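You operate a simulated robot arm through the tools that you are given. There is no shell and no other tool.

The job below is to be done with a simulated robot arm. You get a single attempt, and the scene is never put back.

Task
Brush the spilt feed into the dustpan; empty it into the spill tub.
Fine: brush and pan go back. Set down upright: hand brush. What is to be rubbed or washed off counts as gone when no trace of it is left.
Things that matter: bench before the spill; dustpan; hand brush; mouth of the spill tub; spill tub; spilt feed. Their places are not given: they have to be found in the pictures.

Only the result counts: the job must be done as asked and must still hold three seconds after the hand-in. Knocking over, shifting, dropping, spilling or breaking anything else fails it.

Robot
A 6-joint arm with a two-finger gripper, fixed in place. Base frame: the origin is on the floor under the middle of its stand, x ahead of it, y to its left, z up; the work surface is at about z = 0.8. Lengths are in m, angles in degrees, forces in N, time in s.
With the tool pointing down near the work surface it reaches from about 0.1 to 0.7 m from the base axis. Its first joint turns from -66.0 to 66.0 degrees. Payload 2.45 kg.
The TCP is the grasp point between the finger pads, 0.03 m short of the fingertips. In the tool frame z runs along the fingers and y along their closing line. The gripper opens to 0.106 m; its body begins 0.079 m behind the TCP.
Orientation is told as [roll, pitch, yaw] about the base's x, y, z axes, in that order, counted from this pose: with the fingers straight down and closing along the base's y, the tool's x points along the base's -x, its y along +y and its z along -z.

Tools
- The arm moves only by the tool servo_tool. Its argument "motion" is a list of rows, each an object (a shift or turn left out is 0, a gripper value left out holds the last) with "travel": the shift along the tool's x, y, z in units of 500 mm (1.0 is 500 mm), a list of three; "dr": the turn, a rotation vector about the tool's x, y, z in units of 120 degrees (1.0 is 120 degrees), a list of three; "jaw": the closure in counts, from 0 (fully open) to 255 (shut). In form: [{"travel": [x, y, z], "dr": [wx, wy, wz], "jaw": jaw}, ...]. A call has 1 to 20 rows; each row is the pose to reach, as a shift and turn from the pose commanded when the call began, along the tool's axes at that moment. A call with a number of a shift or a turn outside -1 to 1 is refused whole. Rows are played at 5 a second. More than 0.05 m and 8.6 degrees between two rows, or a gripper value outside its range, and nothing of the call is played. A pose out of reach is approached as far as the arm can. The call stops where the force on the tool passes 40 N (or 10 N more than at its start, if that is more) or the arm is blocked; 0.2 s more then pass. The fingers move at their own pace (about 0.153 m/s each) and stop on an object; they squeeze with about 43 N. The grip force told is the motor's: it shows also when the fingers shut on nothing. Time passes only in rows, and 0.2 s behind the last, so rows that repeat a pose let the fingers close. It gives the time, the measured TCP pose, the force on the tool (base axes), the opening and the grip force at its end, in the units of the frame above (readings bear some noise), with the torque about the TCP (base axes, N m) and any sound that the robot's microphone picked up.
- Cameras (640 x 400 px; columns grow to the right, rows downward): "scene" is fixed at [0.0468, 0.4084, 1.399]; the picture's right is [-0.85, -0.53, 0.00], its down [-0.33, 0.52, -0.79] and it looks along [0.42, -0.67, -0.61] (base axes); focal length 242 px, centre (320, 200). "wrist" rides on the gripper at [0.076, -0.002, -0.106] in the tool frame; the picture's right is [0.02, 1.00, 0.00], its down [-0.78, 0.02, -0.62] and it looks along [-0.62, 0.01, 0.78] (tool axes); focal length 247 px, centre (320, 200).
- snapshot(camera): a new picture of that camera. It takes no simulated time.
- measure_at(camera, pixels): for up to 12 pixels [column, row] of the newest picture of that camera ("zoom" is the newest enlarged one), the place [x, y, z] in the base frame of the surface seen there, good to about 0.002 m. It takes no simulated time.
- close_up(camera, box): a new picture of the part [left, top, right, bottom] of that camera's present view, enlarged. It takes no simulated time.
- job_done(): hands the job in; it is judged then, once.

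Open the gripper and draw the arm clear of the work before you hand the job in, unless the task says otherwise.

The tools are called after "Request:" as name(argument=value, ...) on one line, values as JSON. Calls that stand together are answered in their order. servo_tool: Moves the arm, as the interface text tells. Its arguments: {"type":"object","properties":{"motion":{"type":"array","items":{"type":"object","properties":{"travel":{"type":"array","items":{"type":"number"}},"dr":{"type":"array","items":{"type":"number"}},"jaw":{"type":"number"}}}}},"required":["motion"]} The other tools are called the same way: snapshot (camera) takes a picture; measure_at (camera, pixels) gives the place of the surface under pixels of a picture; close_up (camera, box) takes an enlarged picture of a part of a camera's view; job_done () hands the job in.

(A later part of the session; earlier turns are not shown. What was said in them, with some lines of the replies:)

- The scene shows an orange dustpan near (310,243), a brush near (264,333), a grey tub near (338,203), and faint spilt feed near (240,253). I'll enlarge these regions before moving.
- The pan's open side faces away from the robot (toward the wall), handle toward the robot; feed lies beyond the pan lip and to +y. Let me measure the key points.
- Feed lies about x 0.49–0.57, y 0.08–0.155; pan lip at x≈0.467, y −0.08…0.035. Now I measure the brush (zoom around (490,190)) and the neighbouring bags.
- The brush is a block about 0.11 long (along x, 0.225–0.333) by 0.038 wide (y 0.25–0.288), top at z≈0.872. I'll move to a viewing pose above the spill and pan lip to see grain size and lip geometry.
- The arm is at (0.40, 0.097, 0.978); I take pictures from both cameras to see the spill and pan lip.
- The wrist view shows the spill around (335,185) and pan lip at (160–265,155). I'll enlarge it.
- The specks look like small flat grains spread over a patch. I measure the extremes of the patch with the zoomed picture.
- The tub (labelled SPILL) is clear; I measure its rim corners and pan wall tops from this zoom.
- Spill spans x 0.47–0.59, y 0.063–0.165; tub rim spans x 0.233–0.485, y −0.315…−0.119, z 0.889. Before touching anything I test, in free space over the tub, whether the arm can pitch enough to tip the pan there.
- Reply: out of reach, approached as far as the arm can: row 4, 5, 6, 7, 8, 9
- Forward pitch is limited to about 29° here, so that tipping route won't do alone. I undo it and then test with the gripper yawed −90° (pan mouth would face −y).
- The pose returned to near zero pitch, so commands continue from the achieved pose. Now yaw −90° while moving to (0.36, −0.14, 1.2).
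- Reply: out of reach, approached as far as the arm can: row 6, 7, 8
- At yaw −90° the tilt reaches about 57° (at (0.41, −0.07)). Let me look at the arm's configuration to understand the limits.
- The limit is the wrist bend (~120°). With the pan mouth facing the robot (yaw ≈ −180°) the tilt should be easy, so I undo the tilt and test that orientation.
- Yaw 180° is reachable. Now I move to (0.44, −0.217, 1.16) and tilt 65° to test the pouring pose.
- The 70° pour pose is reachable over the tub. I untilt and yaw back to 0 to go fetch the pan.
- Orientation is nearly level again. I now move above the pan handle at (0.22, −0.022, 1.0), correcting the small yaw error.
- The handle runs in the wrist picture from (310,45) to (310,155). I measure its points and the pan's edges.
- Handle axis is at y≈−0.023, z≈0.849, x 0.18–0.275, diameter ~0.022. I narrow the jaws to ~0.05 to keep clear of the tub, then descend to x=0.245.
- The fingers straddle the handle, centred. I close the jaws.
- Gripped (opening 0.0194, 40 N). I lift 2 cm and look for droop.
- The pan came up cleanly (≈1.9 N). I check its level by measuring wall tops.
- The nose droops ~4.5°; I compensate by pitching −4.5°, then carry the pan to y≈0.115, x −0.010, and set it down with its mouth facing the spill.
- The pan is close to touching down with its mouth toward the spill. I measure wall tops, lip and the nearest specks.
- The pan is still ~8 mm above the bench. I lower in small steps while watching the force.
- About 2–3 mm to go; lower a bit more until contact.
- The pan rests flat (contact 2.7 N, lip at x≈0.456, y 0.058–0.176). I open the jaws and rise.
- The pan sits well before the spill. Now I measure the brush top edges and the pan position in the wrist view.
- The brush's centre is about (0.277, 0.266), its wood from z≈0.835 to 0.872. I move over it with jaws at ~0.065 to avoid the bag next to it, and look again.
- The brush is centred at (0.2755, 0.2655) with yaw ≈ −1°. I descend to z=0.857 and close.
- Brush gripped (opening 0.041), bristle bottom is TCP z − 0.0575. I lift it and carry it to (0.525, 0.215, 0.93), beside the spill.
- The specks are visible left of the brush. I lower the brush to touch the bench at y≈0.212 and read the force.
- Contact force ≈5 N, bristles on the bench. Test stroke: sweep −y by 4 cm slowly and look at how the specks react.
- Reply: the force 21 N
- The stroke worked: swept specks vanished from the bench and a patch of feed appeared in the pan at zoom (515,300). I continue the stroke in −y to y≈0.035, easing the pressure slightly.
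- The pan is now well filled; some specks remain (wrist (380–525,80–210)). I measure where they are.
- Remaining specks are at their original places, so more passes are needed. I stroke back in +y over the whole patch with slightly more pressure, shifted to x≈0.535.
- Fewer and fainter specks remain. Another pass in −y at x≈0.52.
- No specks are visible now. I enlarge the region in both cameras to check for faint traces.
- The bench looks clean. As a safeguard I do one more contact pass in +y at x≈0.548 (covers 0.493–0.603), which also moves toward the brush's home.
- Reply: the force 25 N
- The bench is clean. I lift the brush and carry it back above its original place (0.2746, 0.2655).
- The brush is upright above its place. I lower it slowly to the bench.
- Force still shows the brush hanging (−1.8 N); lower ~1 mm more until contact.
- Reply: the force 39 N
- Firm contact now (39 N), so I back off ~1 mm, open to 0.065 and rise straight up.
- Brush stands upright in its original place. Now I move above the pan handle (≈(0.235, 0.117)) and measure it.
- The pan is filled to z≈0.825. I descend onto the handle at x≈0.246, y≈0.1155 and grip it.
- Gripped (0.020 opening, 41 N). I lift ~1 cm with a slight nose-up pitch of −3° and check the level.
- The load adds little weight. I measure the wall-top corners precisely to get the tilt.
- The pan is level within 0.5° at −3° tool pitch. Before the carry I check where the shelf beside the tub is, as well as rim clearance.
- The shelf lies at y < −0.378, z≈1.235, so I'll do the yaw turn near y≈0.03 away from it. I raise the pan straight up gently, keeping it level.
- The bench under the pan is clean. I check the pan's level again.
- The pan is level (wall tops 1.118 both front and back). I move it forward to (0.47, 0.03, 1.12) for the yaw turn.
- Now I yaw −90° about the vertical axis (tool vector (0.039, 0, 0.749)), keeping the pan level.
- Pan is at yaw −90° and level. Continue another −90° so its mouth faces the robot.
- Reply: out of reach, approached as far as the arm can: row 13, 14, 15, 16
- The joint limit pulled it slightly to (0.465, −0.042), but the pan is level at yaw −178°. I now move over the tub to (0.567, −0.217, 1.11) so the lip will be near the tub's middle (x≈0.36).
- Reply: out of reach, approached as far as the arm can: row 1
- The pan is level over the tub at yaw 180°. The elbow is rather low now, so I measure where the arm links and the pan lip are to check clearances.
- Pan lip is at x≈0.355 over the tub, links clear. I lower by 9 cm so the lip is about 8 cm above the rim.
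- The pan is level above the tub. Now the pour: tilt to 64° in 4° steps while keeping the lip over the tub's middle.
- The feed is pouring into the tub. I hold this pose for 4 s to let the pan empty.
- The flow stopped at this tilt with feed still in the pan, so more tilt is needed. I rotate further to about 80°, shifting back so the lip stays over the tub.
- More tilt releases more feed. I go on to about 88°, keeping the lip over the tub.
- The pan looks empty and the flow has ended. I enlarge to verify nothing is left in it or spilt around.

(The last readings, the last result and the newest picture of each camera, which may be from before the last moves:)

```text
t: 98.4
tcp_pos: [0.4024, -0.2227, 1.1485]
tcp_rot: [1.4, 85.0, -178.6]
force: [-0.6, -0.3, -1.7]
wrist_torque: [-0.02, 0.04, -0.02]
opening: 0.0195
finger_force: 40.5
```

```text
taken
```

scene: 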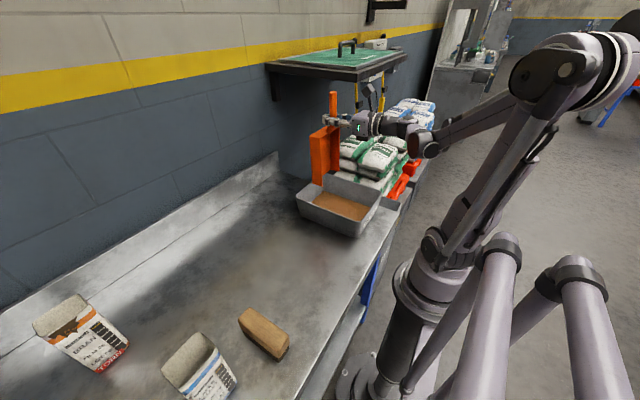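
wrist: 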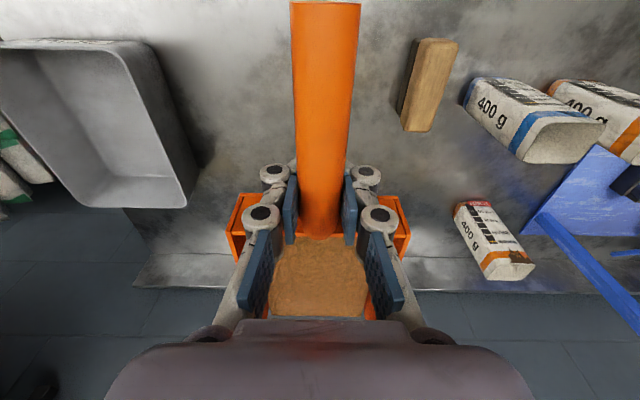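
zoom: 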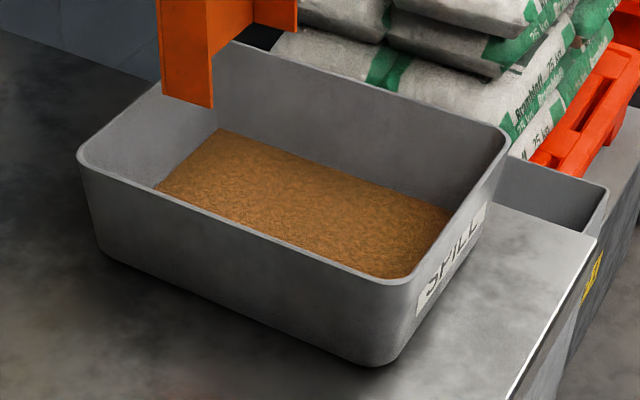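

The pan is empty and all feed is in the tub, none beside it. I untilt along the reverse path, back to (0.56, −0.22, 1.11).

Request:
servo_tool(motion=[{"travel": [0.0213, 0, 0.0369], "dr": [0, -0.0667, 0]}, {"travel": [0.0325, 0, 0.0554], "dr": [0, -0.1333, 0]}, {"travel": [0.0356, 0, 0.074], "dr": [0, -0.2, 0]}, {"travel": [0.0249, 0, 0.1221], "dr": [0, -0.2667, 0]}, {"travel": [0.0082, 0, 0.1677], "dr": [0, -0.3333, 0]}, {"travel": [-0.0159, 0, 0.2103], "dr": [0, -0.4, 0]}, {"travel": [-0.0474, 0, 0.2482], "dr": [0, -0.4667, 0]}, {"travel": [-0.053, 0, 0.2784], "dr": [0, -0.5333, 0]}, {"travel": [-0.051, 0, 0.3011], "dr": [0, -0.6, 0]}, {"travel": [-0.0496, 0, 0.3167], "dr": [0, -0.6667, 0]}, {"travel": [-0.049, 0, 0.3238], "dr": [0, -0.7333, 0]}, {"travel": [-0.049, 0, 0.3238], "dr": [0, -0.7333, 0]}])

Request:
close_up(camera="scene", box=[240, 100, 432, 240])

```text
t: 101.0
tcp_pos: [0.5605, -0.2193, 1.1095]
tcp_rot: [0.2, -3.1, 179.9]
force: [-0.8, 1.1, -2.1]
wrist_torque: [0.0, -0.08, -0.01]
opening: 0.0197
finger_force: 40.4
```

```text
2.86 times, centred on (336, 170) of scene
```

zoom: 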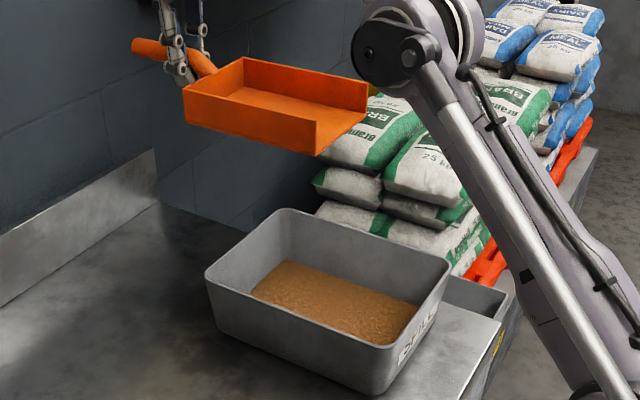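

The pan is empty and level. I move it back to (0.465, −0.05, 1.12) while yawing +30°, to stay within joint limits.

Request:
servo_tool(motion=[{"travel": [-0.015, -0.027, -0.001], "dr": [-0.001, 0, -0.02]}, {"travel": [-0.045, -0.08, -0.002], "dr": [-0.0031, 0, -0.0588]}, {"travel": [-0.075, -0.134, -0.004], "dr": [-0.0051, 0, -0.098]}, {"travel": [-0.105, -0.187, -0.005], "dr": [-0.0072, 0, -0.1373]}, {"travel": [-0.135, -0.24, -0.007], "dr": [-0.0093, 0, -0.1765]}, {"travel": [-0.165, -0.294, -0.009], "dr": [-0.0113, 0, -0.2157]}, {"travel": [-0.191, -0.34, -0.01], "dr": [-0.0131, 0, -0.2497]}, {"travel": [-0.191, -0.34, -0.01], "dr": [-0.0131, 0, -0.2497]}])

Request:
servo_tool(motion=[{"dr": [-0.0026, 0, -0.05]}, {"dr": [-0.0062, 0, -0.119]}, {"dr": [-0.0098, 0, -0.188]}, {"dr": [-0.0135, 0, -0.257]}, {"dr": [-0.0171, 0, -0.326]}, {"dr": [-0.0207, 0, -0.395]}, {"dr": [-0.0243, 0, -0.464]}, {"dr": [-0.0279, 0, -0.533]}, {"dr": [-0.0314, 0, -0.6]}, {"dr": [-0.0327, 0, -0.6242]}, {"dr": [-0.0327, 0, -0.6242]}])

Request:
servo_tool(motion=[{"dr": [-0.0026, 0, -0.05]}, {"dr": [-0.0062, 0, -0.119]}, {"dr": [-0.0098, 0, -0.188]}, {"dr": [-0.0135, 0, -0.257]}, {"dr": [-0.0171, 0, -0.326]}, {"dr": [-0.0207, 0, -0.395]}, {"dr": [-0.0243, 0, -0.464]}, {"dr": [-0.0279, 0, -0.533]}, {"dr": [-0.0314, 0, -0.6]}, {"dr": [-0.0327, 0, -0.6242]}, {"dr": [-0.0327, 0, -0.6242]}])

```text
t: 102.8
tcp_pos: [0.4657, -0.0506, 1.1198]
tcp_rot: [0.2, -2.9, -149.9]
force: [0.5, 0.0, -1.3]
wrist_torque: [0.05, -0.08, 0.02]
opening: 0.0195
finger_force: 40.6
```

```text
t: 105.2
tcp_pos: [0.4663, -0.0509, 1.1199]
tcp_rot: [-0.1, -3.0, -74.9]
force: [0.7, 0.0, -0.9]
wrist_torque: [0.09, 0.02, -0.01]
opening: 0.0195
finger_force: 40.8
```

```text
t: 107.6
tcp_pos: [0.4671, -0.0507, 1.1198]
tcp_rot: [-0.1, -3.1, 0.1]
force: [0.7, -0.2, -1.5]
wrist_torque: [-0.02, 0.08, -0.01]
opening: 0.0195
finger_force: 40.4
```

Yaw is back to 0. I move above the pan's original place (TCP (0.259, −0.024)) and lower to z≈0.875.

Request:
servo_tool(motion=[{"travel": [0.05, 0.007, -0.0026]}, {"travel": [0.12, 0.016, -0.0063]}, {"travel": [0.19, 0.025, -0.01]}, {"travel": [0.26, 0.034, -0.0136]}, {"travel": [0.33, 0.043, -0.0173]}, {"travel": [0.39, 0.051, -0.0205]}, {"travel": [0.4154, 0.054, -0.0218]}, {"travel": [0.4154, 0.054, -0.0218]}])

Request:
servo_tool(motion=[{"travel": [0.0026, 0, 0.05]}, {"travel": [0.0063, 0, 0.12]}, {"travel": [0.01, 0, 0.19]}, {"travel": [0.0136, 0, 0.26]}, {"travel": [0.0173, 0, 0.33]}, {"travel": [0.021, 0, 0.4]}, {"travel": [0.0236, 0, 0.45]}, {"travel": [0.0256, 0, 0.4894]}, {"travel": [0.0256, 0, 0.4894]}])

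Request:
close_up(camera="scene", box=[240, 180, 400, 280])

```text
t: 109.4
tcp_pos: [0.2583, -0.0238, 1.1206]
tcp_rot: [-0.1, -3.0, -0.1]
force: [0.0, 0.3, -2.0]
wrist_torque: [0.02, 0.12, -0.01]
opening: 0.0195
finger_force: 40.5
```

```text
t: 111.4
tcp_pos: [0.256, -0.0236, 0.8753]
tcp_rot: [-0.1, -3.0, 0.1]
force: [-0.1, -0.9, -1.2]
wrist_torque: [0.0, 0.1, 0.03]
opening: 0.0194
finger_force: 41.0
```

```text
4.00 times, centred on (320, 230) of scene
```

zoom: 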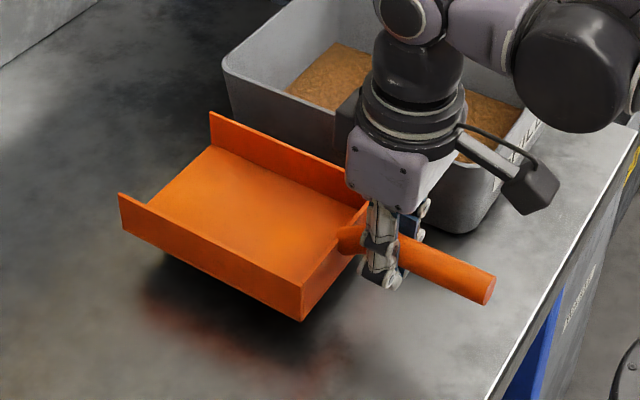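

The empty pan is just above its place. I measure its wall tops for height, level and position.

Request:
measure_at(camera="zoom", pixels=[[120, 195], [180, 227], [250, 262], [298, 287], [212, 113], [300, 155], [492, 285], [440, 260]])

```text
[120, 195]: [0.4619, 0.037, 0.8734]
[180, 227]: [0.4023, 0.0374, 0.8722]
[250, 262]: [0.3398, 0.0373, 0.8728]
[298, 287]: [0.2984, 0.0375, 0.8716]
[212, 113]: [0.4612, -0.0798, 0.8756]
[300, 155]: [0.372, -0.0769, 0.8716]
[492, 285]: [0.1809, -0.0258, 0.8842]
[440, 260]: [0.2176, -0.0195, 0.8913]
```

The pan is level, 33 mm above rest, and in its original place within 2 mm. I lower it, slowing near contact.

Request:
servo_tool(motion=[{"travel": [0.001, 0, 0.02]}, {"travel": [0.002, 0, 0.04]}, {"travel": [0.003, 0, 0.054]}, {"travel": [0.0035, 0, 0.06]}, {"travel": [0.0035, 0, 0.063]}, {"travel": [0.0035, 0, 0.063]}])

Request:
close_up(camera="scene", box=[240, 180, 400, 280])

Request:
measure_at(camera="zoom", pixels=[[120, 213], [180, 244], [250, 279], [296, 303], [212, 132], [290, 170]])

```text
t: 112.8
tcp_pos: [0.2591, -0.0238, 0.8419]
tcp_rot: [-0.1, -2.9, 0.0]
force: [1.2, -0.2, -2.2]
wrist_torque: [0.0, 0.1, 0.01]
opening: 0.0195
finger_force: 40.7
```

```text
4.00 times, centred on (320, 230) of scene
```

zoom: 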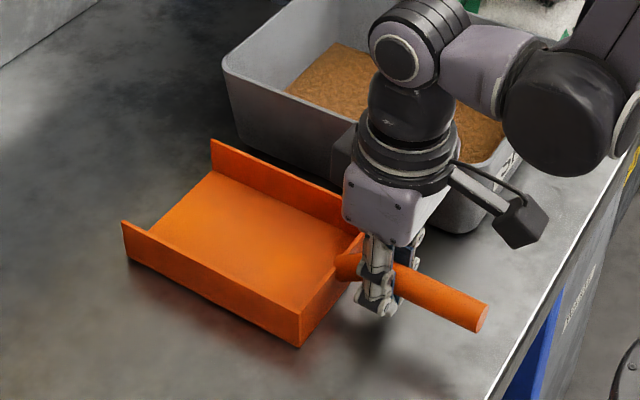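

```text
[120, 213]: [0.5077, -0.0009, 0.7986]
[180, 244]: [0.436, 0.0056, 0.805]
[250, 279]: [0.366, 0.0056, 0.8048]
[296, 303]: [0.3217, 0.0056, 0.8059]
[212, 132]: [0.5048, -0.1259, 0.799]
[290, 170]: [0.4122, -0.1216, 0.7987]
```

My pixels missed the wall tops; I re-measure at the right ones.

Request:
measure_at(camera="zoom", pixels=[[124, 224], [180, 253], [250, 289], [298, 313], [213, 142], [290, 178], [200, 220], [300, 265]])

```text
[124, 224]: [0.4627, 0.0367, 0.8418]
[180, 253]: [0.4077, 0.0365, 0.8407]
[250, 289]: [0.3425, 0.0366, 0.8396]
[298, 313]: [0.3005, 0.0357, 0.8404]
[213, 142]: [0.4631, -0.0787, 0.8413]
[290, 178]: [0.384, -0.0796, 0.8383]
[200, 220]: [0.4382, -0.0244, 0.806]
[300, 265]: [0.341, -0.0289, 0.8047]
```

About 1.5 mm above the bench; I lower the last bit with a −2 mm x correction.

Request:
servo_tool(motion=[{"travel": [0.004, 0, 0.001]}, {"travel": [0.004, 0, 0.003]}, {"travel": [0.004, 0, 0.005]}, {"travel": [0.004, 0, 0.005]}])

```text
t: 113.8
tcp_pos: [0.2569, -0.0247, 0.8401]
tcp_rot: [0.0, -3.0, 0.1]
force: [-5.6, -0.5, 21.1]
wrist_torque: [0.0, -0.59, -0.06]
opening: 0.0193
finger_force: 40.5
```

Contact made (21 N). I relieve ~0.8 mm, then open the jaws and rise.

Request:
servo_tool(motion=[{"travel": [0, 0, -0.0016]}, {"travel": [0, 0, -0.0016]}, {"travel": [0, 0, -0.0016], "jaw": 180}, {"travel": [0, 0, -0.0016], "jaw": 140}, {"travel": [0, 0, -0.0016], "jaw": 135}, {"travel": [0, 0, -0.0016], "jaw": 135}])

Request:
close_up(camera="scene", box=[240, 180, 400, 280])

```text
t: 115.2
tcp_pos: [0.2569, -0.0242, 0.8404]
tcp_rot: [-0.1, -3.0, 0.1]
force: [-0.6, -0.5, 0.6]
wrist_torque: [0.01, 0.0, 0.0]
opening: 0.0499
finger_force: 0.0
```

```text
4.00 times, centred on (320, 230) of scene
```

zoom: 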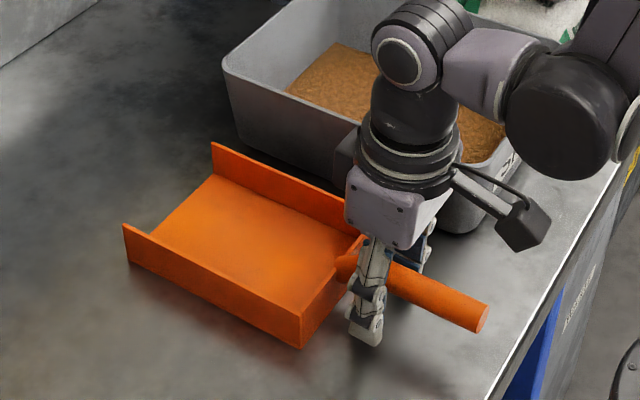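

Pan is released in place. I rise straight up with partly open jaws, then level the tool and open fully once clear.

Request:
servo_tool(motion=[{"travel": [-0.001, 0, -0.02], "jaw": 135}, {"travel": [-0.0042, 0, -0.08], "jaw": 135}, {"travel": [-0.0084, 0, -0.16], "jaw": 135}, {"travel": [-0.0126, 0, -0.24], "jaw": 135}, {"travel": [-0.0168, 0, -0.32], "dr": [0, 0.0125, 0], "jaw": 135}, {"travel": [-0.021, 0, -0.4], "dr": [0, 0.025, 0], "jaw": 60}, {"travel": [-0.025, 0, -0.48], "dr": [0, 0.025, 0], "jaw": 0}, {"travel": [-0.029, 0, -0.56], "dr": [0, 0.025, 0], "jaw": 0}, {"travel": [-0.033, 0, -0.64], "dr": [0, 0.025, 0], "jaw": 0}, {"travel": [-0.033, 0, -0.64], "dr": [0, 0.025, 0], "jaw": 0}])

Request:
snapshot(camera="scene")

Request:
snapshot(camera="wrist")

```text
t: 117.4
tcp_pos: [0.2556, -0.0247, 1.1623]
tcp_rot: [-0.1, 0.1, 0.0]
force: [0.2, 0.7, -0.9]
wrist_torque: [0.01, -0.01, 0.02]
opening: 0.1061
finger_force: 0.1
```

```text
taken
```

scene: 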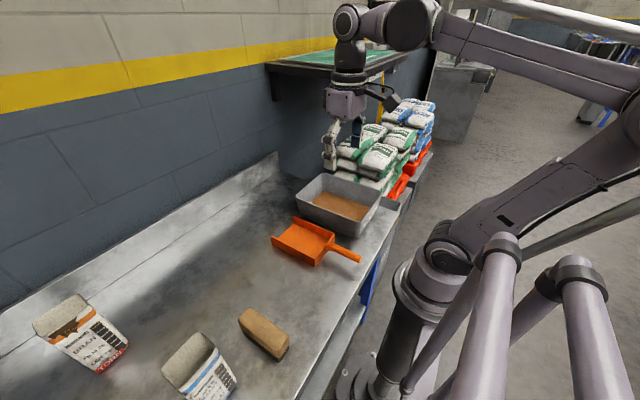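

```text
taken
```

wrist: 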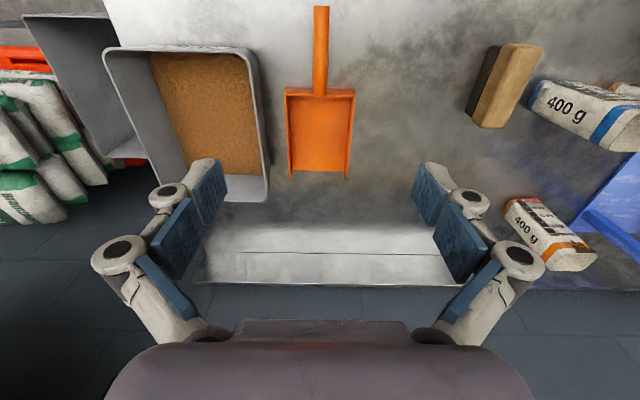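

Everything is back in place with the arm clear. I do a final close check of the former spill area, the pan, and around the tub.

Request:
close_up(camera="scene", box=[200, 225, 280, 275])

Request:
close_up(camera="wrist", box=[280, 90, 440, 220])

Request:
close_up(camera="scene", box=[230, 180, 400, 360])

```text
8.00 times, centred on (240, 250) of scene
```

zoom: 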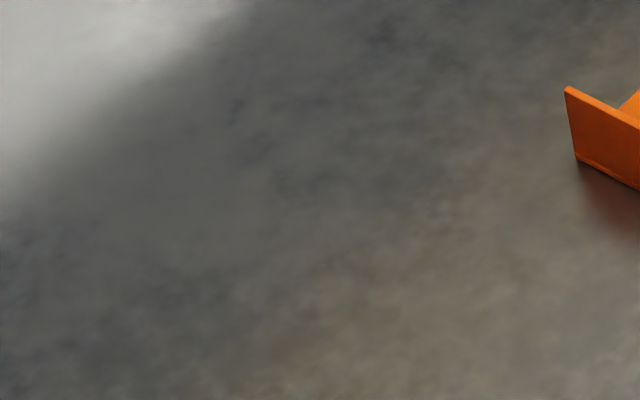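

```text
3.08 times, centred on (360, 155) of wrist
```

zoom: 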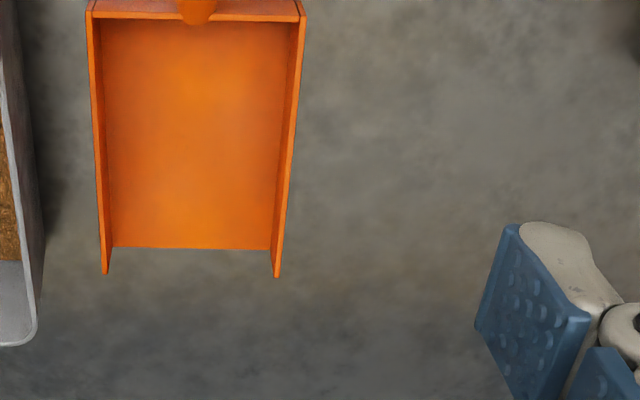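

```text
2.22 times, centred on (315, 270) of scene
```

zoom: 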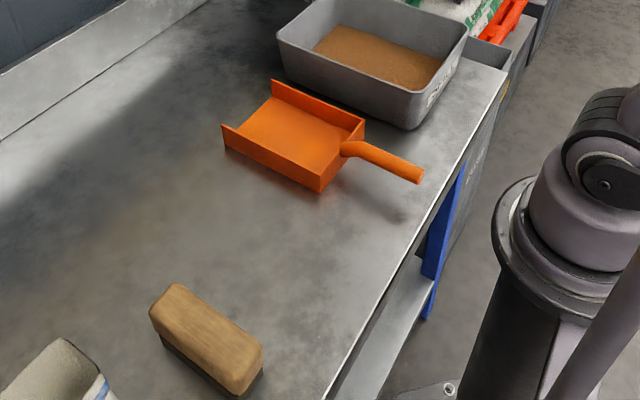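

The bench is free of feed, the pan is empty and back in place, the brush stands upright where it was, and all the feed is in the tub. The gripper is open and the arm is clear, so I hand the job in.

Request:
job_done()

```text
The job is handed in.
```

The spilt feed is off the bench and in the spill tub, and I've handed the job in. I don't know yet how it was judged.

- **Spill:** I brushed it up in several passes. Close-ups afterwards show no specks left on the bench.
- **Emptying:** the dustpan needed about 88° of tilt over the tub to empty fully. It now looks empty, and no feed fell beside the tub.
- **Brush and pan:** the hand brush stands upright where it was, and the dustpan is back within a few millimetres of its original spot.
- **Everything else:** the tub and the feed bags look unmoved. The gripper is open and the arm is clear of the work.
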